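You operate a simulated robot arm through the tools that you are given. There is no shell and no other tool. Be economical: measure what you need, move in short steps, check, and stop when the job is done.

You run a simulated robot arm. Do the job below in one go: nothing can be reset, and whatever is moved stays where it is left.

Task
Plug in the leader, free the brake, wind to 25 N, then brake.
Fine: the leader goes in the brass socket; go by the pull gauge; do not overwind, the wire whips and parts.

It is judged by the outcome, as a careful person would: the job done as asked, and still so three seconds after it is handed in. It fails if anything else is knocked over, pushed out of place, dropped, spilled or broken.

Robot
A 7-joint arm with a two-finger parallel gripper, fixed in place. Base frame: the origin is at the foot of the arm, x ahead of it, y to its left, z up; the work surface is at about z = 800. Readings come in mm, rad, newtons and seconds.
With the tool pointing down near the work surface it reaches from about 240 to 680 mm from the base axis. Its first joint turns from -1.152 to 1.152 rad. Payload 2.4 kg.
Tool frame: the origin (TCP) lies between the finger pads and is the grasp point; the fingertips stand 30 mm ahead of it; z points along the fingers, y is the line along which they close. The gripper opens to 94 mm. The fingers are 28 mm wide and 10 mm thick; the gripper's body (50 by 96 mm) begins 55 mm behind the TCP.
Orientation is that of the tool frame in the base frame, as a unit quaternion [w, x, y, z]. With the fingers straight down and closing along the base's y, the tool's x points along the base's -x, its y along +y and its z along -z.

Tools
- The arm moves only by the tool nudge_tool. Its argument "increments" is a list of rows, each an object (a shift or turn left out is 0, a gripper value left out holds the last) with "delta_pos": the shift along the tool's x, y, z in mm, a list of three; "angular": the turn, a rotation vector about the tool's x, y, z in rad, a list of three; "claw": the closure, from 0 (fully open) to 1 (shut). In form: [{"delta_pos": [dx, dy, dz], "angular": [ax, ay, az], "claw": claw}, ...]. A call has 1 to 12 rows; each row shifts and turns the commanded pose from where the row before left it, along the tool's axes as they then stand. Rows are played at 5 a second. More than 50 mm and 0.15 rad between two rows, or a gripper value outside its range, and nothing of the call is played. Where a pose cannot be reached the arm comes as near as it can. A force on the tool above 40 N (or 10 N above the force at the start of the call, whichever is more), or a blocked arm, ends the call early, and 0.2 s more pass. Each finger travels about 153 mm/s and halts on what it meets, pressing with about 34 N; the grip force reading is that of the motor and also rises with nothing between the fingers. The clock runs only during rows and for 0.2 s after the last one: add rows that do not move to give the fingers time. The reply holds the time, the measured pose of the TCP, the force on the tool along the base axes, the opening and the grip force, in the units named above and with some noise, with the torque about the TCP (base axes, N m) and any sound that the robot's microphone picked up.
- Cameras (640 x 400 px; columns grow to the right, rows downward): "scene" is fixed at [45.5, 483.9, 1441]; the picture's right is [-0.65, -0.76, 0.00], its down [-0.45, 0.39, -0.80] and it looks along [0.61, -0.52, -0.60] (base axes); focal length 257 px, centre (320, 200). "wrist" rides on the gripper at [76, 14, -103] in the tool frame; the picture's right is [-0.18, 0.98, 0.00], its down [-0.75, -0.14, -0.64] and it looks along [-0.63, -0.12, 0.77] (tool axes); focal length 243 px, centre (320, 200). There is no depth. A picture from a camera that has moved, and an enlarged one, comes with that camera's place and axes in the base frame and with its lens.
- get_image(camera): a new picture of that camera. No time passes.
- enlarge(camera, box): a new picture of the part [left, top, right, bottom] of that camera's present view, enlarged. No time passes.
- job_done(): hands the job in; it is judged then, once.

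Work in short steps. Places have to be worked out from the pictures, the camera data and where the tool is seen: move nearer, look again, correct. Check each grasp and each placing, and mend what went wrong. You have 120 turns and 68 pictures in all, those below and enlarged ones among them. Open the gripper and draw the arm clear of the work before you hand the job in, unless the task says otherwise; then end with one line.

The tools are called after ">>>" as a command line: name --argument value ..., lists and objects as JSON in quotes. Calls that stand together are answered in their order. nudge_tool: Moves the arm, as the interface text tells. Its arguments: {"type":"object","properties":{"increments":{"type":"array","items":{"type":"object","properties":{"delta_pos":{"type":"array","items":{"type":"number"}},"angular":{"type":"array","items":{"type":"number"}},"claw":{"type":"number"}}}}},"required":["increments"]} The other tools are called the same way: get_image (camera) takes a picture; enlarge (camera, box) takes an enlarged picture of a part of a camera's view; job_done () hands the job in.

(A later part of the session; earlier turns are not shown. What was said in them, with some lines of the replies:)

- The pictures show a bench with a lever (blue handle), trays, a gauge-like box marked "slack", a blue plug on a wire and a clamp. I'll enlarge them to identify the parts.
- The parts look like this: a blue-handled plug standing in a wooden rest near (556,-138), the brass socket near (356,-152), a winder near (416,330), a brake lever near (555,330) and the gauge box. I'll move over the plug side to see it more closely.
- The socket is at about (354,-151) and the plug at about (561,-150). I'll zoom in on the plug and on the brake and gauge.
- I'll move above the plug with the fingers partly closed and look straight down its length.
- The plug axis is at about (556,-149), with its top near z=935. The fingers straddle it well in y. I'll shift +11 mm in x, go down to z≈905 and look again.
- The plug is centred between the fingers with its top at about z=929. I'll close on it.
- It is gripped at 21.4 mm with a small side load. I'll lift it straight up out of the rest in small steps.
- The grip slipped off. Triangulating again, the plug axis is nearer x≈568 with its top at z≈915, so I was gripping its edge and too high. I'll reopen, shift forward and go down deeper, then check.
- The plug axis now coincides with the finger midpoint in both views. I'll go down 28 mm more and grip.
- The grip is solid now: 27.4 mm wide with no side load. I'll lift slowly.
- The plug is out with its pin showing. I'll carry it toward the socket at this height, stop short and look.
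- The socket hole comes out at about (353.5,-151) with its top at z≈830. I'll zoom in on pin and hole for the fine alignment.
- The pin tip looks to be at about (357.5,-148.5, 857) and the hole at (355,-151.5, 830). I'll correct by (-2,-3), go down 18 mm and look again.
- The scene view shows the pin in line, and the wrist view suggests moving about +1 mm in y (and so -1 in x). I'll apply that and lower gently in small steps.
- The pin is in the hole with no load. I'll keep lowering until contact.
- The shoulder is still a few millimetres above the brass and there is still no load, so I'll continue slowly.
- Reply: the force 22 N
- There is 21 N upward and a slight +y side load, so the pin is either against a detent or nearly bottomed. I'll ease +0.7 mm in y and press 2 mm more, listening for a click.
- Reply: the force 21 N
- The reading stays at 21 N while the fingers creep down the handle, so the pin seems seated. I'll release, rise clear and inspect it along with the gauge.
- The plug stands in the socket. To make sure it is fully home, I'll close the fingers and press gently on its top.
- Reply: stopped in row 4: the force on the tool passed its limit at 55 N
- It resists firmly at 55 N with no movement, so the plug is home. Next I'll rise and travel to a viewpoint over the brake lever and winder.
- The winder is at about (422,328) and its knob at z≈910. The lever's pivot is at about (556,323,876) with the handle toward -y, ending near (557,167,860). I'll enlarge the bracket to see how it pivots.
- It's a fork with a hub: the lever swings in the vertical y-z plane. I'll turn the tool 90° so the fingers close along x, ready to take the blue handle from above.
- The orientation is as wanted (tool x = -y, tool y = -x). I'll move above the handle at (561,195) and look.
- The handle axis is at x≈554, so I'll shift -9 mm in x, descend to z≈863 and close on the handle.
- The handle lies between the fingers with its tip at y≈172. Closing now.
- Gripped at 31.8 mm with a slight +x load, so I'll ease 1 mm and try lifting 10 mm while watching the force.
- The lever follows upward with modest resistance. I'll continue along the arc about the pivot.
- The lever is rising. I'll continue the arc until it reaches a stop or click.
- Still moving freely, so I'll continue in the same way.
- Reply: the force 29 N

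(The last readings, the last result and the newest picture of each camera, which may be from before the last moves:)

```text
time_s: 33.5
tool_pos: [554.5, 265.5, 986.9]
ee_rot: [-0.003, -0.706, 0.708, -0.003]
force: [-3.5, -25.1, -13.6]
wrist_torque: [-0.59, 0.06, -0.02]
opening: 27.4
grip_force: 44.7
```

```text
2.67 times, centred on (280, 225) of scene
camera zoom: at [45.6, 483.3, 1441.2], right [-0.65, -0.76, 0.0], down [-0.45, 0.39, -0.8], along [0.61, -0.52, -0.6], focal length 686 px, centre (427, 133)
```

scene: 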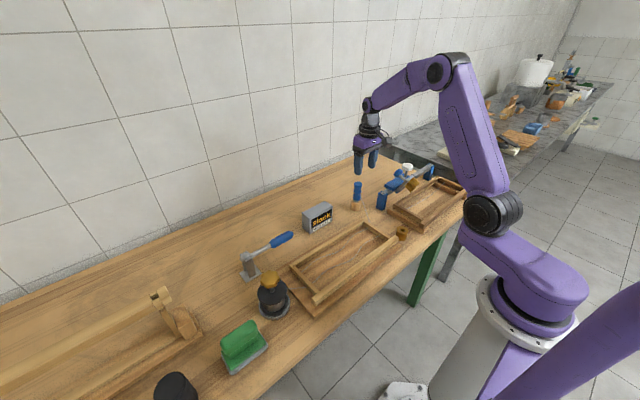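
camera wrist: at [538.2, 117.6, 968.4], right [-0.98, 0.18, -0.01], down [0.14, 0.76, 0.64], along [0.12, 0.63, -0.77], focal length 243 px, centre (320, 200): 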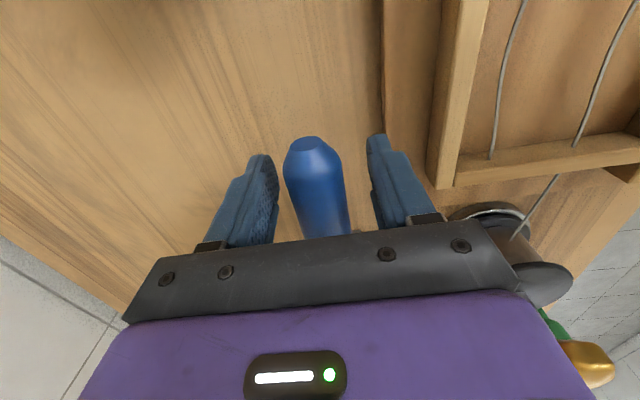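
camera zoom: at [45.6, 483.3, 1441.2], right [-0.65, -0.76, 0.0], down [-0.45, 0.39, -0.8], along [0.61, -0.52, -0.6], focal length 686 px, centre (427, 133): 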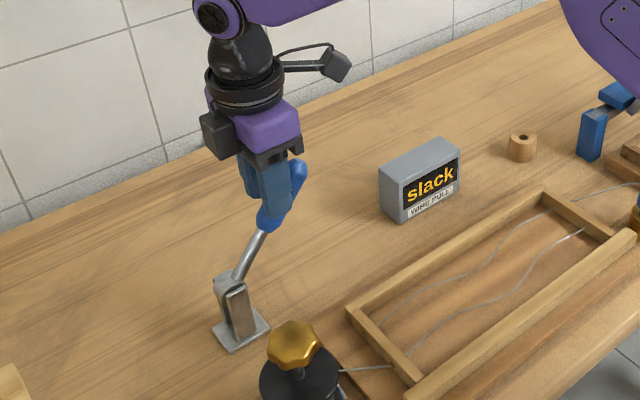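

The resistance jumped (25 N in -y), and the lever looks to be at its stop at about 60°. I'll ease off, release it and see whether it stays up.

>>> nudge_tool --increments '[{"delta_pos": [3, 0, 2]}, {"claw": 0.45}, {}, {"delta_pos": [0, 0, -30]}, {"delta_pos": [0, 0, -30]}, {"delta_pos": [0, 0, -30]}, {}]'

>>> enlarge --camera "scene" --box '[210, 150, 350, 300]'

```text
time_s: 35.1
tool_pos: [554.8, 264.8, 1075.7]
ee_rot: [0.002, -0.707, 0.707, -0.003]
force: [-0.2, -0.5, 0.0]
wrist_torque: [0.01, 0.0, 0.01]
opening: 51.5
grip_force: 0.1
```

```text
2.67 times, centred on (280, 225) of scene
camera zoom: at [45.5, 483.9, 1441.0], right [-0.65, -0.76, 0.0], down [-0.45, 0.39, -0.8], along [0.61, -0.52, -0.6], focal length 686 px, centre (427, 133)
```

zoom: 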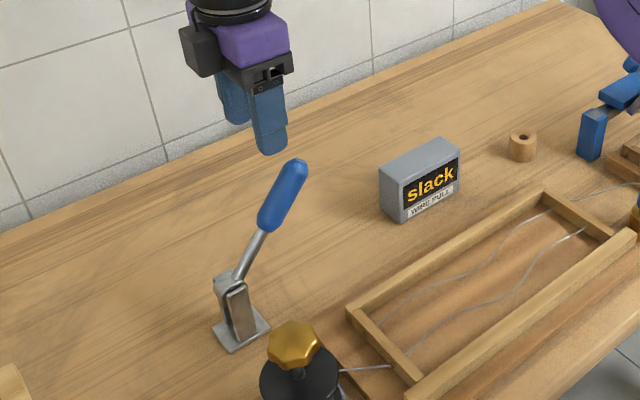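

The lever stays up at about 60°. Now the winder: the wire meets the drum on its +x side, so winding is counter-clockwise seen from above. I'll move over the knob and turn the wrist back to leave room for winding.

>>> nudge_tool --increments '[{"delta_pos": [-16, 33, 6], "claw": 0.1}, {"delta_pos": [-16, 33, 6]}, {"delta_pos": [-16, 33, 6]}, {"delta_pos": [-15, 34, 6]}, {"angular": [0, 0, 0.1428]}, {"angular": [0, 0, 0.1428]}, {"angular": [0, 0, 0.1428]}, {"angular": [0, 0, 0.1428]}, {"angular": [0, 0, 0.1428]}, {"angular": [0, 0, 0.1428]}, {"angular": [0, 0, 0.1428]}]'

>>> nudge_tool --increments '[{"angular": [0, 0, 0.1428]}, {"angular": [0, 0, 0.1428]}, {"angular": [0, 0, 0.1428]}, {"angular": [0, 0, 0.1428]}, {}]'

>>> get_image --camera "wrist"

```text
time_s: 37.5
tool_pos: [420.9, 328.0, 1051.3]
ee_rot: [0.002, -0.281, 0.96, -0.001]
force: [0.0, 0.0, 0.6]
wrist_torque: [0.02, -0.01, -0.02]
opening: 84.9
grip_force: 0.1
```

```text
time_s: 38.7
tool_pos: [420.7, 327.7, 1050.6]
ee_rot: [0.003, 0.001, 1.0, -0.001]
force: [-0.6, 0.7, -0.1]
wrist_torque: [-0.02, -0.01, -0.03]
opening: 84.4
grip_force: 0.0
```

```text
23 pictures are left
camera wrist: at [343.6, 342.4, 1155.1], right [0.19, 0.98, 0.0], down [0.75, -0.14, 0.65], along [0.63, -0.12, -0.76], focal length 243 px, centre (320, 200)
```

wrist: 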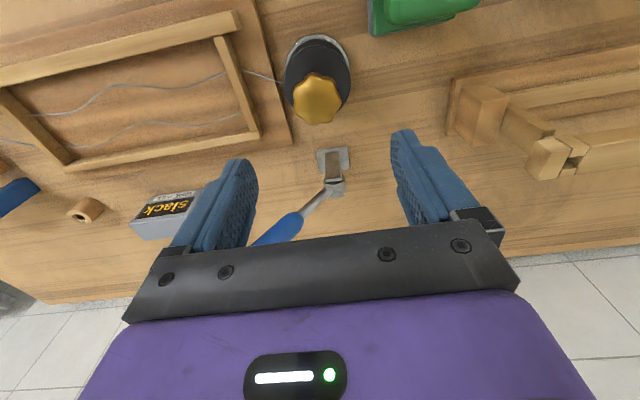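

The knob centre is at about (418.5,325), z≈912. I'll shift onto its axis and wind the wrist back another ~80° for a long stroke.

>>> nudge_tool --increments '[{"delta_pos": [2, -2.7, 0]}, {"angular": [0, 0, 0.1428]}, {"angular": [0, 0, 0.1428]}, {"angular": [0, 0, 0.1428]}, {"angular": [0, 0, 0.1428]}, {"angular": [0, 0, 0.1428]}, {"angular": [0, 0, 0.1428]}, {"angular": [0, 0, 0.1428]}, {"angular": [0, 0, 0.1428]}, {"angular": [0, 0, 0.1428]}, {"angular": [0, 0, 0.1428]}, {}]'

>>> get_image --camera "wrist"

```text
time_s: 41.3
tool_pos: [419.0, 325.5, 1050.9]
ee_rot: [0.003, 0.656, 0.755, 0.0]
force: [0.6, 0.0, 0.1]
wrist_torque: [-0.02, 0.02, 0.01]
opening: 84.4
grip_force: 0.1
```

```text
22 pictures are left
camera wrist: at [421.4, 402.7, 1155.3], right [1.0, -0.04, 0.01], down [-0.04, -0.76, 0.64], along [-0.02, -0.64, -0.77], focal length 243 px, centre (320, 200)
```

wrist: 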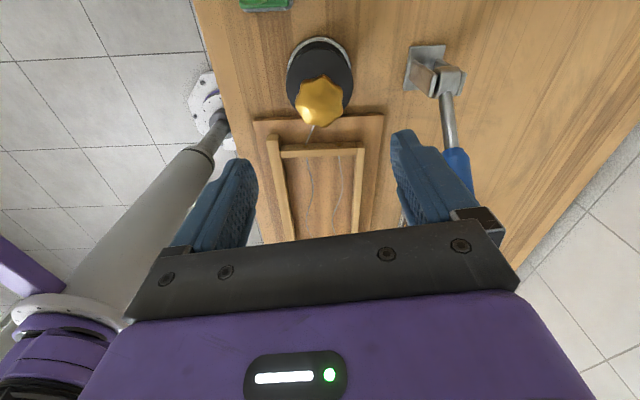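

The knob is centred under the tool at (420,325.5). I'll take one close look at the drum and wire to decide the winding direction.

>>> enlarge --camera "scene" --box '[245, 260, 325, 325]'

```text
6.15 times, centred on (285, 292) of scene
camera zoom: at [45.5, 483.9, 1441.0], right [-0.65, -0.76, 0.0], down [-0.45, 0.39, -0.8], along [0.61, -0.52, -0.6], focal length 1584 px, centre (535, -369)
```

zoom: 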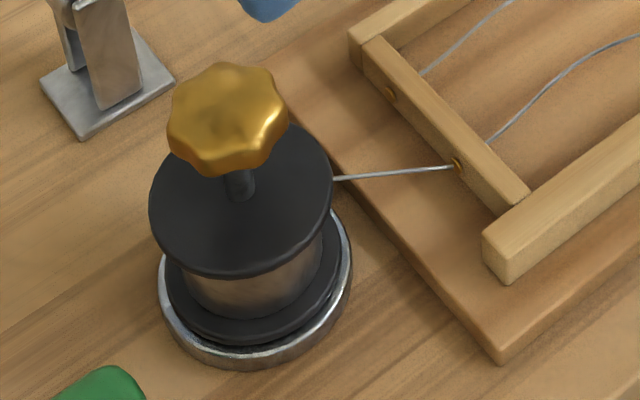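

The wire runs to the drum's +x side, so counter-clockwise from above winds it in. I'll descend around the knob and grip it.

>>> nudge_tool --increments '[{"delta_pos": [0, 1, 35]}, {"delta_pos": [0, 0, 35]}, {"delta_pos": [0, 0, 36]}, {"delta_pos": [0, 0, 36]}, {}, {"claw": 1}, {}, {}, {}]'

>>> enlarge --camera "scene" --box '[220, 190, 350, 320]'

```text
time_s: 43.3
tool_pos: [420.0, 326.1, 908.2]
ee_rot: [0.001, 0.654, 0.756, -0.003]
force: [-20.5, -5.1, -1.6]
wrist_torque: [0.42, 0.42, 0.03]
opening: 45.6
grip_force: 44.8
```

```text
3.08 times, centred on (285, 255) of scene
camera zoom: at [44.9, 483.8, 1441.1], right [-0.65, -0.76, 0.0], down [-0.45, 0.39, -0.8], along [0.61, -0.52, -0.6], focal length 792 px, centre (428, 31)
```

zoom: 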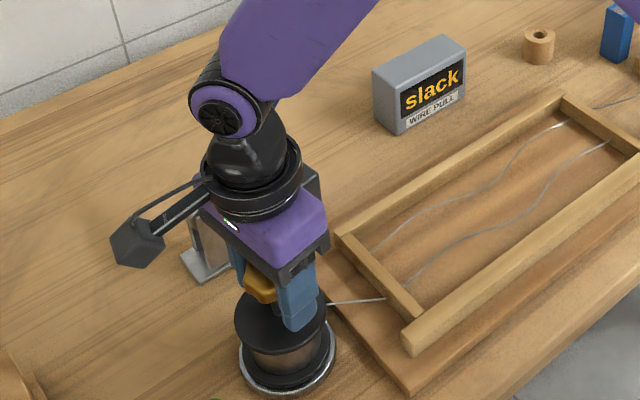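

Gripped the knob at 45.6 mm with some -x side load. I'll ease back 1.5 mm and start turning in the winding direction by a small amount.

>>> nudge_tool --increments '[{"delta_pos": [0, -1.5, 0]}, {"angular": [0, 0, -0.1]}, {"angular": [0, 0, -0.1]}, {"angular": [0, 0, -0.1]}, {}]'

```text
time_s: 44.5
tool_pos: [419.1, 324.6, 909.1]
ee_rot: [0.002, 0.533, 0.846, 0.0]
force: [-17.1, -2.5, 3.8]
wrist_torque: [0.0, 0.09, -0.41]
opening: 45.4
grip_force: 45.0
```

The knob turns with about 0.4 N·m of resistance. I'll recentre slightly and continue 0.6 rad, then check that the knob follows and what the gauge says.

>>> nudge_tool --increments '[{"delta_pos": [0.8, -1.8, 0]}, {"angular": [0, 0, -0.12]}, {"angular": [0, 0, -0.12]}, {"angular": [0, 0, -0.12]}, {"angular": [0, 0, -0.12]}, {"angular": [0, 0, -0.12]}, {}]'

>>> enlarge --camera "scene" --box '[220, 190, 350, 320]'

```text
time_s: 46.1
tool_pos: [417.4, 325.7, 909.6]
ee_rot: [0.004, 0.259, 0.966, 0.0]
force: [4.8, 3.3, 3.2]
wrist_torque: [-0.22, 0.05, -0.46]
opening: 45.5
grip_force: 45.0
```

```text
3.08 times, centred on (285, 255) of scene
camera zoom: at [45.5, 484.0, 1441.0], right [-0.65, -0.76, 0.0], down [-0.45, 0.39, -0.8], along [0.61, -0.52, -0.6], focal length 792 px, centre (428, 31)
```

zoom: 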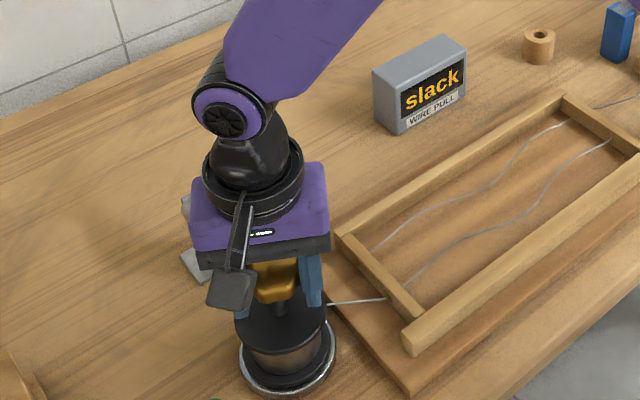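

The wire looks straighter, the gauge still reads slack and the torque is steady at 0.46 N·m (friction). I'll keep winding in modest strokes, watching the torque.

>>> nudge_tool --increments '[{"angular": [0, 0, -0.1]}, {"angular": [0, 0, -0.1]}, {"angular": [0, 0, -0.1]}, {"angular": [0, 0, -0.1]}, {"angular": [0, 0, -0.1]}, {"angular": [0, 0, -0.1]}, {}]'

>>> nudge_tool --increments '[{"angular": [0, 0, -0.1]}, {"angular": [0, 0, -0.1]}, {"angular": [0, 0, -0.1]}, {"angular": [0, 0, -0.1]}, {"angular": [0, 0, -0.1]}, {}]'

>>> enlarge --camera "scene" --box '[220, 190, 350, 320]'

```text
time_s: 47.7
tool_pos: [416.8, 324.9, 908.6]
ee_rot: [0.001, -0.037, 0.999, -0.003]
force: [2.9, -4.2, 2.1]
wrist_torque: [0.64, 0.27, -0.52]
opening: 46.0
grip_force: 45.1
```

```text
time_s: 49.1
tool_pos: [417.0, 323.3, 910.1]
ee_rot: [0.001, -0.282, 0.959, -0.003]
force: [6.9, -16.2, 10.5]
wrist_torque: [0.49, 0.74, -0.69]
opening: 45.8
grip_force: 44.7
```

```text
3.08 times, centred on (285, 255) of scene
camera zoom: at [45.6, 483.3, 1441.2], right [-0.65, -0.76, 0.0], down [-0.45, 0.39, -0.8], along [0.61, -0.52, -0.6], focal length 792 px, centre (428, 31)
```

zoom: 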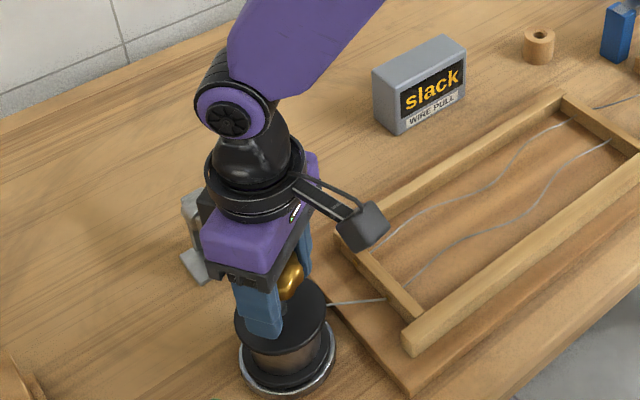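

The gauge still reads slack. Off-axis load is building, so I'll recentre about (+0.7,-1.5) and finish this stroke.

>>> nudge_tool --increments '[{"delta_pos": [0.2, -1.6, 0]}, {"angular": [0, 0, -0.1]}, {"angular": [0, 0, -0.1]}, {"angular": [0, 0, -0.1]}, {"angular": [0, 0, -0.1]}, {"angular": [0, 0, -0.1]}, {}]'

>>> nudge_tool --increments '[{"angular": [0, 0, -0.1]}, {"angular": [0, 0, -0.1]}, {"angular": [0, 0, -0.1]}, {"angular": [0, 0, -0.1]}, {}]'

>>> get_image --camera "wrist"

```text
time_s: 50.7
tool_pos: [418.9, 325.5, 908.6]
ee_rot: [0.003, -0.513, 0.859, -0.002]
force: [20.5, 4.5, -5.6]
wrist_torque: [0.31, 0.81, -0.55]
opening: 45.4
grip_force: 45.0
```

```text
time_s: 51.9
tool_pos: [420.5, 324.4, 908.1]
ee_rot: [0.002, -0.672, 0.741, -0.002]
force: [25.4, -1.4, -0.3]
wrist_torque: [0.41, 0.73, -0.9]
opening: 45.5
grip_force: 45.2
```

```text
17 pictures are left
camera wrist: at [396.7, 248.6, 1013.3], right [-0.96, 0.28, -0.01], down [0.21, 0.74, 0.64], along [0.19, 0.62, -0.77], focal length 243 px, centre (320, 200)
```

wrist: 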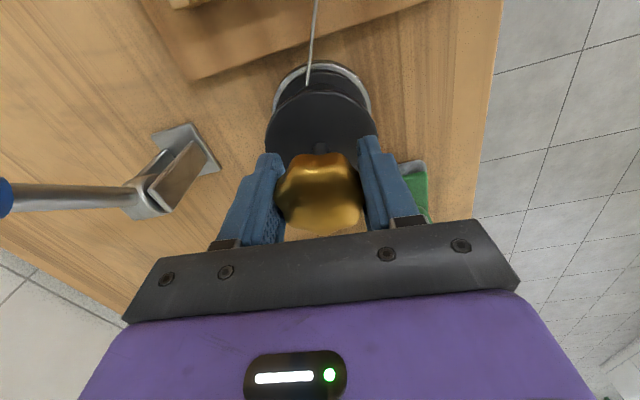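

The stroke is finished with the wire drawn to the drum. I'll release, rise clear, rotate the wrist back and check that nothing has unwound.

>>> nudge_tool --increments '[{"claw": 0.15}, {}, {"delta_pos": [0, 0, -35]}, {"delta_pos": [0, 0, -35]}, {"angular": [0, 0, 0.148]}, {"angular": [0, 0, 0.148]}, {"angular": [0, 0, 0.148]}, {"angular": [0, 0, 0.148]}, {"angular": [0, 0, 0.148]}, {"angular": [0, 0, 0.148]}, {"angular": [0, 0, 0.148]}, {"angular": [0, 0, 0.148]}]'

>>> nudge_tool --increments '[{"angular": [0, 0, 0.148]}, {"angular": [0, 0, 0.148]}, {"angular": [0, 0, 0.148]}, {"angular": [0, 0, 0.148]}, {"angular": [0, 0, 0.148]}, {"angular": [0, 0, 0.148]}, {"angular": [0, 0, 0.148]}, {"angular": [0, 0, 0.148]}, {"angular": [0, 0, 0.148]}, {"angular": [0, 0, 0.148]}, {"angular": [0, 0, 0.148]}, {}]'

>>> enlarge --camera "scene" --box '[245, 190, 425, 320]'

```text
time_s: 54.5
tool_pos: [417.6, 324.0, 979.9]
ee_rot: [0.002, -0.142, 0.99, -0.001]
force: [-0.4, 0.5, 0.8]
wrist_torque: [-0.01, 0.01, 0.01]
opening: 79.7
grip_force: 0.0
```

```text
time_s: 57.1
tool_pos: [418.6, 323.7, 978.3]
ee_rot: [0.002, 0.621, 0.784, 0.001]
force: [0.2, 0.3, 0.3]
wrist_torque: [-0.02, 0.02, 0.03]
opening: 80.0
grip_force: 0.0
```

```text
3.08 times, centred on (335, 255) of scene
camera zoom: at [45.5, 483.9, 1441.0], right [-0.65, -0.76, 0.0], down [-0.45, 0.39, -0.8], along [0.61, -0.52, -0.6], focal length 792 px, centre (274, 31)
```

zoom: 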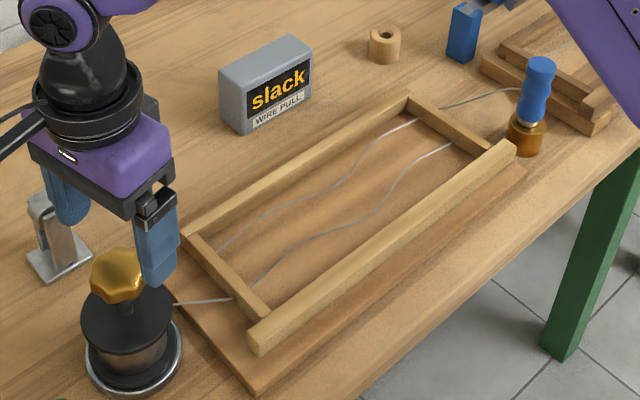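

The gauge still says slack and I can't tell whether wire was taken up. I'll compare the same tray crop I took before winding.

>>> enlarge --camera "scene" --box '[335, 170, 415, 250]'

```text
5.00 times, centred on (375, 210) of scene
camera zoom: at [45.5, 483.9, 1441.0], right [-0.65, -0.76, 0.0], down [-0.45, 0.39, -0.8], along [0.61, -0.52, -0.6], focal length 1287 px, centre (45, 150)
```

zoom: 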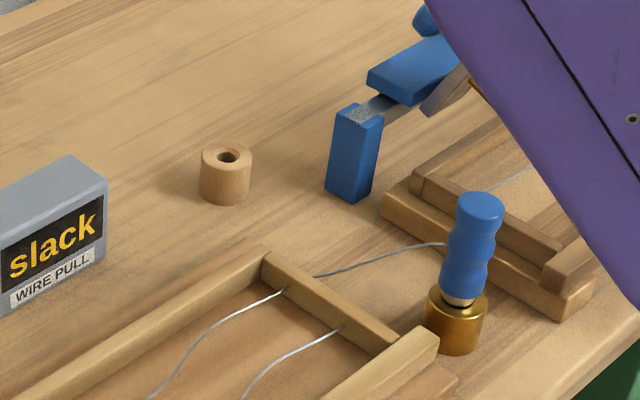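

The tray wire looks unchanged after ~2.9 rad, although the knob clearly turned with the fingers. That suggests I only paid out slack, so the winding sense may be clockwise. I'll rotate the wrist back to the other end and test the opposite direction carefully.

>>> nudge_tool --increments '[{"angular": [0, 0, -0.148]}, {"angular": [0, 0, -0.148]}, {"angular": [0, 0, -0.148]}, {"angular": [0, 0, -0.148]}, {"angular": [0, 0, -0.148]}, {"angular": [0, 0, -0.148]}, {"angular": [0, 0, -0.148]}, {"angular": [0, 0, -0.148]}, {"angular": [0, 0, -0.148]}, {"angular": [0, 0, -0.148]}, {"angular": [0, 0, -0.148]}, {"angular": [0, 0, -0.148]}]'

>>> nudge_tool --increments '[{"angular": [0, 0, -0.148]}, {"angular": [0, 0, -0.148]}, {"angular": [0, 0, -0.148]}, {"angular": [0, 0, -0.148]}, {"angular": [0, 0, -0.148]}, {"angular": [0, 0, -0.148]}, {"angular": [0, 0, -0.148]}, {}]'

>>> nudge_tool --increments '[{"delta_pos": [0, 0, 35]}, {"delta_pos": [0, 0, 35]}, {}, {"claw": 1}, {}, {}, {}]'

```text
time_s: 59.7
tool_pos: [417.4, 324.3, 979.6]
ee_rot: [0.003, -0.219, 0.976, -0.002]
force: [0.3, -0.5, 0.3]
wrist_torque: [0.0, 0.0, 0.01]
opening: 80.0
grip_force: 0.1
```

```text
time_s: 61.5
tool_pos: [417.5, 324.1, 980.2]
ee_rot: [0.002, -0.672, 0.74, -0.003]
force: [-0.2, -0.3, -0.2]
wrist_torque: [0.02, -0.01, -0.01]
opening: 79.9
grip_force: 0.0
```

```text
time_s: 63.1
tool_pos: [420.7, 323.8, 909.0]
ee_rot: [0.003, -0.67, 0.742, -0.003]
force: [22.0, 4.6, -15.2]
wrist_torque: [0.58, 0.67, -0.55]
opening: 45.7
grip_force: 45.4
```

Gripped again with side load from the lobes. I'll recentre by +2.5 in x and turn clockwise 0.6 rad.

>>> nudge_tool --increments '[{"delta_pos": [-0.2, -2.5, 0]}, {"angular": [0, 0, 0.1]}, {"angular": [0, 0, 0.1]}, {"angular": [0, 0, 0.1]}, {"angular": [0, 0, 0.1]}, {"angular": [0, 0, 0.1]}, {"angular": [0, 0, 0.1]}, {}]'

>>> nudge_tool --increments '[{"angular": [0, 0, 0.1]}, {"angular": [0, 0, 0.1]}, {"angular": [0, 0, 0.1]}, {"angular": [0, 0, 0.1]}, {"angular": [0, 0, 0.1]}, {"angular": [0, 0, 0.1]}, {}]'

>>> enlarge --camera "scene" --box '[245, 190, 425, 320]'

```text
time_s: 64.9
tool_pos: [419.4, 323.6, 908.5]
ee_rot: [0.0, -0.423, 0.906, -0.002]
force: [-7.4, 2.2, -14.2]
wrist_torque: [-0.58, 0.99, -0.04]
opening: 45.6
grip_force: 44.9
```

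```text
time_s: 66.5
tool_pos: [419.7, 322.8, 909.4]
ee_rot: [0.001, -0.135, 0.991, -0.003]
force: [-21.7, 7.7, -20.0]
wrist_torque: [0.04, 0.39, -0.01]
opening: 45.8
grip_force: 45.4
```

```text
3.08 times, centred on (335, 255) of scene
camera zoom: at [45.2, 484.3, 1440.9], right [-0.65, -0.76, 0.0], down [-0.45, 0.39, -0.8], along [0.61, -0.52, -0.6], focal length 792 px, centre (274, 31)
```

zoom: 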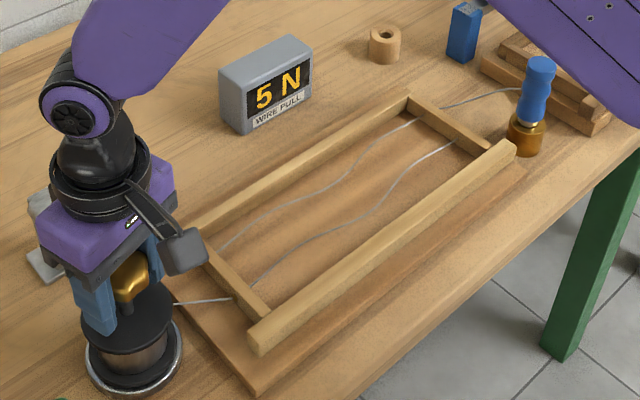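

Clockwise is right: the gauge reads 5 N. I'll relieve the side load and advance only 0.2 rad, then read again to learn the stiffness.

>>> nudge_tool --increments '[{"delta_pos": [1.7, 1.3, 1.5]}, {"angular": [0, 0, 0.1]}, {"angular": [0, 0, 0.1]}, {}]'

>>> enlarge --camera "scene" --box '[295, 190, 345, 240]'

```text
time_s: 67.5
tool_pos: [419.7, 324.9, 908.3]
ee_rot: [0.004, -0.037, 0.999, -0.001]
force: [-17.2, 2.4, 5.7]
wrist_torque: [0.05, 0.51, 0.03]
opening: 45.7
grip_force: 44.9
```

```text
8.00 times, centred on (320, 215) of scene
camera zoom: at [45.0, 483.9, 1441.1], right [-0.65, -0.76, 0.0], down [-0.45, 0.39, -0.8], along [0.61, -0.52, -0.6], focal length 2059 px, centre (320, 80)
```

zoom: 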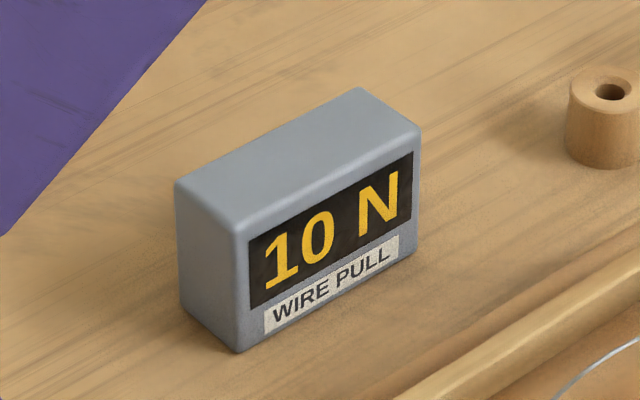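

10 N now, so about 25 N per rad. I'll advance 0.4 rad and re-read.

>>> nudge_tool --increments '[{"delta_pos": [1, 0, 0], "angular": [0, 0, 0.1]}, {"angular": [0, 0, 0.1]}, {"angular": [0, 0, 0.1]}, {"angular": [0, 0, 0.1]}, {}]'

>>> enlarge --camera "scene" --box '[295, 190, 345, 240]'

```text
time_s: 68.7
tool_pos: [420.5, 324.1, 908.5]
ee_rot: [0.005, 0.164, 0.986, 0.001]
force: [2.1, 7.1, 5.6]
wrist_torque: [-0.65, -0.62, -0.02]
opening: 45.4
grip_force: 45.4
```

```text
8.00 times, centred on (320, 215) of scene
camera zoom: at [45.4, 484.0, 1441.0], right [-0.65, -0.76, 0.0], down [-0.45, 0.39, -0.8], along [0.61, -0.52, -0.6], focal length 2059 px, centre (320, 80)
```

zoom: 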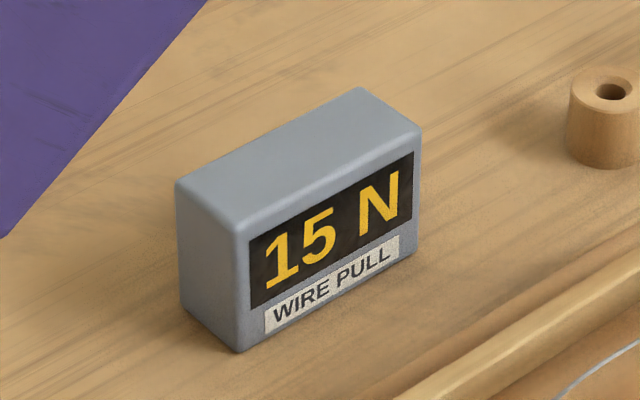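

15 N: the display may move in 5 N steps, at roughly 17 N per rad. I'll advance 0.3 rad.

>>> nudge_tool --increments '[{"angular": [0, 0, 0.1]}, {"angular": [0, 0, 0.1]}, {"angular": [0, 0, 0.1]}, {}]'

>>> enlarge --camera "scene" --box '[295, 190, 345, 240]'

```text
time_s: 69.7
tool_pos: [419.2, 325.4, 908.3]
ee_rot: [0.004, 0.31, 0.951, 0.002]
force: [11.0, 9.9, 10.6]
wrist_torque: [-0.76, -0.45, -0.05]
opening: 45.2
grip_force: 44.7
```

```text
8.00 times, centred on (320, 215) of scene
camera zoom: at [45.6, 484.1, 1441.0], right [-0.65, -0.76, 0.0], down [-0.45, 0.39, -0.8], along [0.61, -0.52, -0.6], focal length 2059 px, centre (320, 80)
```

zoom: 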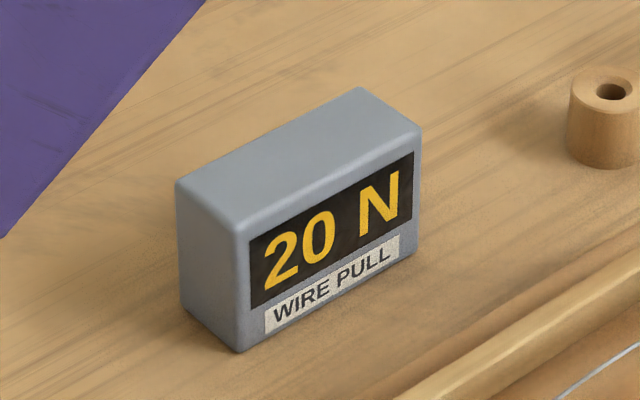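

20 N. I'll advance in finer steps from here: 0.17 rad, then read.

>>> nudge_tool --increments '[{"angular": [0, 0, 0.085]}, {"angular": [0, 0, 0.085]}, {}]'

>>> enlarge --camera "scene" --box '[295, 190, 345, 240]'

```text
time_s: 70.5
tool_pos: [419.8, 325.4, 907.9]
ee_rot: [0.003, 0.389, 0.921, 0.001]
force: [12.6, 9.8, 14.4]
wrist_torque: [-1.0, -0.34, -0.01]
opening: 45.2
grip_force: 45.3
```

```text
8.00 times, centred on (320, 215) of scene
camera zoom: at [45.6, 484.0, 1441.0], right [-0.65, -0.76, 0.0], down [-0.45, 0.39, -0.8], along [0.61, -0.52, -0.6], focal length 2059 px, centre (320, 80)
```

zoom: 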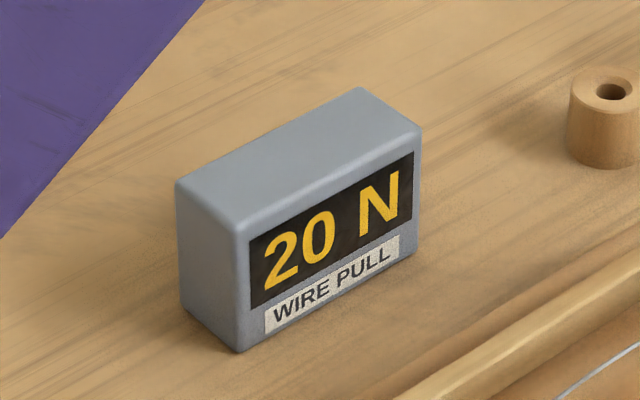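

It still shows 20 N, so the display is in 5 N steps. I'll advance another 0.12 rad.

>>> nudge_tool --increments '[{"angular": [0, 0, 0.06]}, {"angular": [0, 0, 0.06]}, {}]'

>>> enlarge --camera "scene" --box '[295, 190, 345, 240]'

```text
time_s: 71.3
tool_pos: [419.0, 324.4, 907.5]
ee_rot: [0.003, 0.444, 0.896, 0.002]
force: [11.6, 7.2, 19.2]
wrist_torque: [-1.17, -0.42, 0.0]
opening: 45.5
grip_force: 45.0
```

```text
8.00 times, centred on (320, 215) of scene
camera zoom: at [45.5, 483.9, 1441.0], right [-0.65, -0.76, 0.0], down [-0.45, 0.39, -0.8], along [0.61, -0.52, -0.6], focal length 2059 px, centre (320, 80)
```

zoom: 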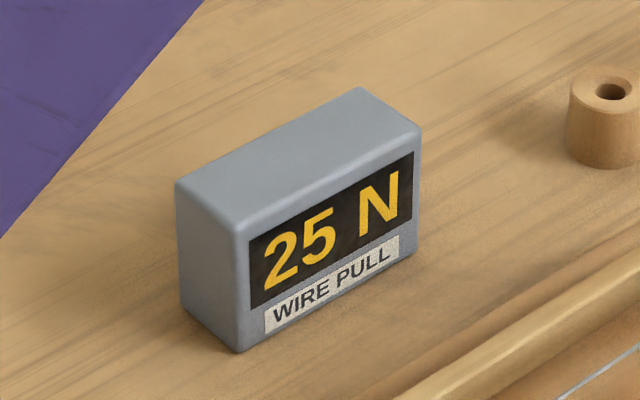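

25 N. It only just crossed, so I'll add 0.05 rad to sit inside the band, then open the fingers and see whether the drum holds.

>>> nudge_tool --increments '[{"angular": [0, 0, 0.05]}, {}, {"claw": 0.15}, {}, {"delta_pos": [0, 0, -35]}, {"delta_pos": [0, 0, -35]}, {"delta_pos": [0, 0, -35]}, {}]'

>>> enlarge --camera "scene" --box '[210, 150, 350, 300]'

```text
time_s: 73.1
tool_pos: [417.8, 326.4, 1013.2]
ee_rot: [0.003, 0.465, 0.885, -0.001]
force: [0.0, -0.8, 0.3]
wrist_torque: [0.01, 0.01, 0.01]
opening: 80.0
grip_force: 0.1
```

```text
2.67 times, centred on (280, 225) of scene
camera zoom: at [45.5, 483.9, 1441.0], right [-0.65, -0.76, 0.0], down [-0.45, 0.39, -0.8], along [0.61, -0.52, -0.6], focal length 686 px, centre (427, 133)
```

zoom: 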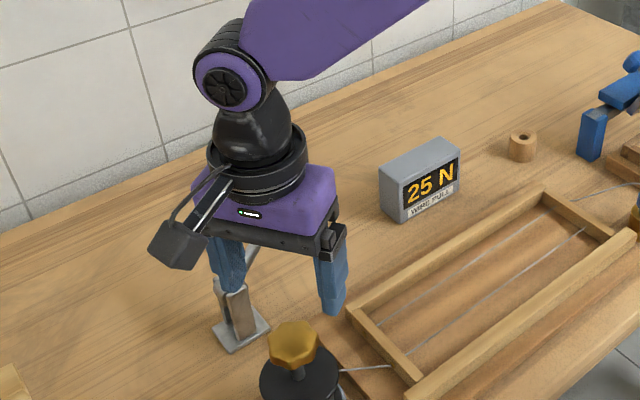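

The pull holds at 25 N with the knob released. Now to set the brake: I'll rise and turn the wrist back to the lever-grasp orientation.

>>> nudge_tool --increments '[{"delta_pos": [0, 0, -40], "claw": 0.4}, {"delta_pos": [0, 0, -30]}, {"angular": [0, 0, -0.148]}, {"angular": [0, 0, -0.148]}, {"angular": [0, 0, -0.148]}, {"angular": [0, 0, -0.148]}, {"angular": [0, 0, -0.148]}, {"angular": [0, 0, -0.148]}, {"angular": [0, 0, -0.148]}, {"angular": [0, 0, -0.148]}, {"angular": [0, 0, -0.148]}, {"angular": [0, 0, -0.148]}]'

>>> nudge_tool --increments '[{"angular": [0, 0, -0.132]}, {"angular": [0, 0, -0.132]}, {"angular": [0, 0, -0.132]}, {"angular": [0, 0, -0.132]}, {"angular": [0, 0, -0.132]}, {"angular": [0, 0, -0.132]}, {"angular": [0, 0, -0.132]}, {"angular": [0, 0, -0.132]}, {}]'

```text
time_s: 75.7
tool_pos: [417.3, 325.2, 1081.8]
ee_rot: [0.002, -0.255, 0.967, -0.003]
force: [0.4, 0.2, 0.4]
wrist_torque: [0.02, -0.01, 0.01]
opening: 56.2
grip_force: 0.0
```

```text
time_s: 77.7
tool_pos: [417.0, 324.2, 1082.8]
ee_rot: [-0.001, 0.708, -0.707, 0.003]
force: [-1.0, -1.2, -0.5]
wrist_torque: [-0.02, 0.0, 0.01]
opening: 56.6
grip_force: 0.0
```

I'll move above the raised handle at (555,262) and look.

>>> nudge_tool --increments '[{"delta_pos": [15.5, -34.5, 0]}, {"delta_pos": [15.5, -34.5, 0]}, {"delta_pos": [15.5, -34.5, 0]}, {"delta_pos": [15.5, -34.5, 0]}, {}]'

>>> get_image --camera "wrist"

```text
time_s: 78.9
tool_pos: [554.9, 261.8, 1083.5]
ee_rot: [0.001, -0.706, 0.708, -0.003]
force: [0.9, -0.5, 1.2]
wrist_torque: [-0.03, 0.01, 0.0]
opening: 56.2
grip_force: 0.2
```

```text
7 pictures are left
camera wrist: at [538.6, 185.7, 1187.7], right [-0.98, 0.19, -0.01], down [0.14, 0.75, 0.64], along [0.12, 0.63, -0.77], focal length 243 px, centre (320, 200)
```

wrist: 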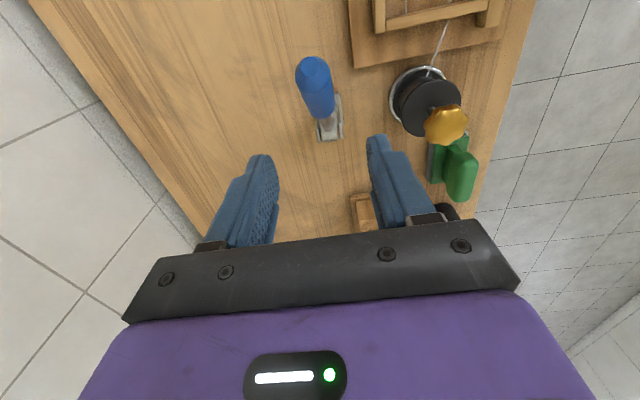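

The raised handle is at about 50°, with its grasp point near (553,245,969). I'll shift and descend onto it.

>>> nudge_tool --increments '[{"delta_pos": [17, 1.5, 0]}, {"delta_pos": [0, 0, 38]}, {"delta_pos": [0, 0, 38]}, {"delta_pos": [0, 0, 38]}, {}, {"claw": 1}, {}, {}]'

```text
time_s: 80.7
tool_pos: [554.8, 244.3, 968.9]
ee_rot: [0.003, -0.706, 0.708, -0.004]
force: [23.9, 4.9, -9.9]
wrist_torque: [-0.16, 0.3, 0.3]
opening: 31.5
grip_force: 45.3
```

Gripped at 31.5 mm. I'll recentre in x and bring the lever down along its arc.

>>> nudge_tool --increments '[{"delta_pos": [0, -2.5, 0]}, {"delta_pos": [9.3, 0, 8.2]}, {"delta_pos": [8.4, 0, 9.2]}, {"delta_pos": [7.5, 0, 10.1]}, {"delta_pos": [6.4, 0, 10.7]}, {}]'

```text
time_s: 82.1
tool_pos: [555.7, 213.6, 930.9]
ee_rot: [0.001, -0.707, 0.708, -0.001]
force: [-9.1, 4.5, 7.9]
wrist_torque: [1.21, 0.14, 0.13]
opening: 31.8
grip_force: 44.7
```

The lever follows with light forces. I'll continue down to its original position.

>>> nudge_tool --increments '[{"delta_pos": [5.3, 0.8, 11.3]}, {"delta_pos": [4.2, 0, 11.8]}, {"delta_pos": [3, 0, 12.1]}, {"delta_pos": [1.7, 0, 12.4]}, {"delta_pos": [0.5, 0, 10]}, {}]'

>>> enlarge --camera "scene" --box '[210, 170, 350, 300]'

```text
time_s: 83.5
tool_pos: [555.3, 196.1, 873.7]
ee_rot: [-0.002, -0.705, 0.709, -0.002]
force: [-17.2, -10.3, 8.1]
wrist_torque: [1.09, -0.19, 0.16]
opening: 32.0
grip_force: 44.9
```

```text
3.08 times, centred on (280, 235) of scene
camera zoom: at [44.9, 483.5, 1441.2], right [-0.65, -0.76, 0.0], down [-0.45, 0.39, -0.8], along [0.61, -0.52, -0.6], focal length 792 px, centre (443, 92)
```

zoom: 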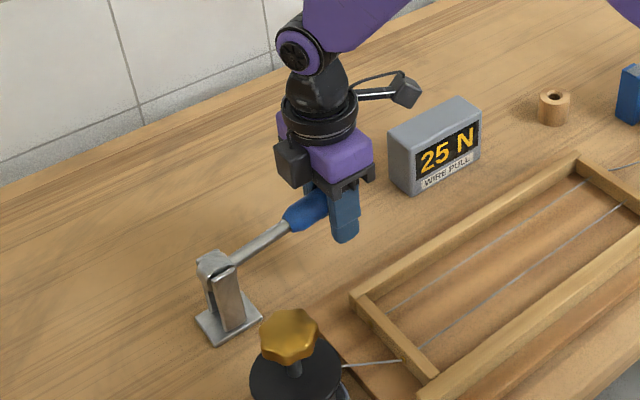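

The lever is nearly down and the gauge still shows 25 N. I'll press on the last ~12 mm to the stop.

>>> nudge_tool --increments '[{"delta_pos": [-1, 1.5, 3]}, {"delta_pos": [0, 0, 3]}, {"delta_pos": [0, 0, 3]}, {"delta_pos": [0, 0, 3]}, {"delta_pos": [0, 0, 2]}, {}]'

```text
time_s: 84.9
tool_pos: [554.2, 199.6, 860.9]
ee_rot: [0.001, -0.706, 0.708, -0.003]
force: [-3.6, -16.3, 7.5]
wrist_torque: [1.31, -0.06, 0.16]
opening: 31.9
grip_force: 45.1
```

There's no hard stop yet, so I'll press a little further while watching the force.

>>> nudge_tool --increments '[{"delta_pos": [1.5, 0, 2]}, {"delta_pos": [0, 0, 2]}, {"delta_pos": [0, 0, 2]}, {}]'

```text
time_s: 85.9
tool_pos: [554.9, 198.6, 854.8]
ee_rot: [0.003, -0.707, 0.707, -0.004]
force: [0.8, -3.8, 8.7]
wrist_torque: [1.36, 0.0, 0.05]
opening: 31.6
grip_force: 45.0
```

The force is steady at about 8 N, so I'll check the lever's angle in a picture.

>>> enlarge --camera "scene" --box '[225, 195, 345, 295]'

```text
4.00 times, centred on (285, 245) of scene
camera zoom: at [45.3, 483.7, 1441.1], right [-0.65, -0.76, 0.0], down [-0.45, 0.39, -0.8], along [0.61, -0.52, -0.6], focal length 1030 px, centre (460, 20)
```

zoom: 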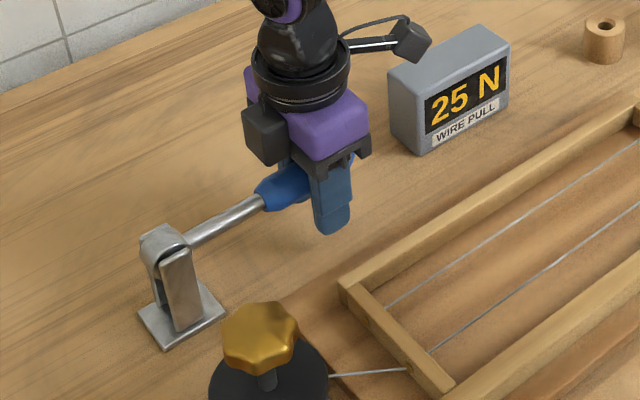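

The lever is at about its original angle. I'll press a few more millimetres to find the stop.

>>> nudge_tool --increments '[{"delta_pos": [0, 0, 3]}, {"delta_pos": [0, 0, 3]}, {"delta_pos": [0, 0, 3]}, {}]'

```text
time_s: 86.9
tool_pos: [555.2, 198.8, 845.5]
ee_rot: [0.004, -0.706, 0.708, -0.004]
force: [-1.8, 2.8, 28.9]
wrist_torque: [-0.15, -0.01, 0.04]
opening: 31.8
grip_force: 45.1
```

The force jumped to 29 N, so the lever is against its stop. I'll ease off, release and rise clear.

>>> nudge_tool --increments '[{"delta_pos": [0, 0, -1.5]}, {"claw": 0.4}, {}, {"delta_pos": [0, 0, -40]}, {"delta_pos": [0, 0, -45]}, {"delta_pos": [0, 0, -45]}, {"delta_pos": [30, 0, -40]}, {"delta_pos": [40, 0, -30]}, {}]'

>>> enlarge --camera "scene" --box '[225, 190, 425, 320]'

```text
time_s: 88.9
tool_pos: [554.3, 127.0, 1047.7]
ee_rot: [0.001, -0.706, 0.708, -0.003]
force: [0.7, 0.8, 0.0]
wrist_torque: [0.0, 0.03, -0.01]
opening: 56.3
grip_force: 0.1
```

```text
3.08 times, centred on (325, 255) of scene
camera zoom: at [45.5, 483.9, 1441.0], right [-0.65, -0.76, 0.0], down [-0.45, 0.39, -0.8], along [0.61, -0.52, -0.6], focal length 792 px, centre (305, 31)
```

zoom: 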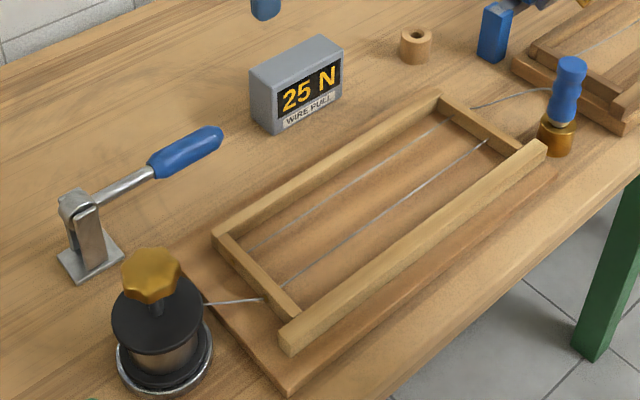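

The lever is down, the plug is seated and the gauge reads 25 N. I'll wait a couple of seconds and check the whole scene once more.

>>> nudge_tool --increments '[{"delta_pos": [0, 0, -30]}, {}, {}, {}, {}, {}, {}, {}, {}, {}, {}, {}]'

>>> get_image --camera "scene"

>>> enlarge --camera "scene" --box '[295, 180, 425, 260]'

```text
time_s: 91.5
tool_pos: [554.4, 128.4, 1077.3]
ee_rot: [0.001, -0.707, 0.707, -0.002]
force: [-0.7, -0.3, -0.3]
wrist_torque: [-0.02, -0.01, -0.01]
opening: 56.3
grip_force: 0.2
```

```text
3 pictures are left
```

scene: 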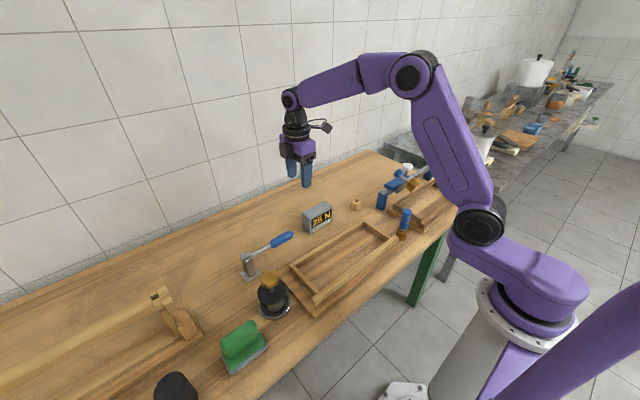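

```text
4.92 times, centred on (360, 220) of scene
camera zoom: at [45.5, 483.9, 1441.0], right [-0.65, -0.76, 0.0], down [-0.45, 0.39, -0.8], along [0.61, -0.52, -0.6], focal length 1267 px, centre (123, 102)
```

zoom: 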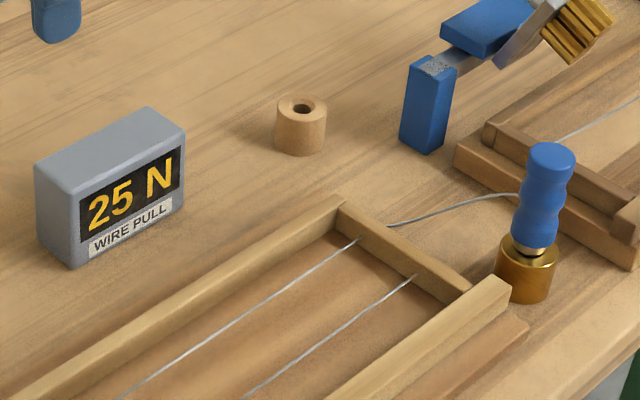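

Everything is stable: 25 N on the gauge, brake down, plug in the brass socket and the arm clear. I'll hand the job in.

>>> job_done

```text
The job is handed in.
```

The leader is in the brass socket, the wire is wound until the pull gauge read 25 N (it reads in 5 N steps), and the brake is back down on its stop with the arm clear.
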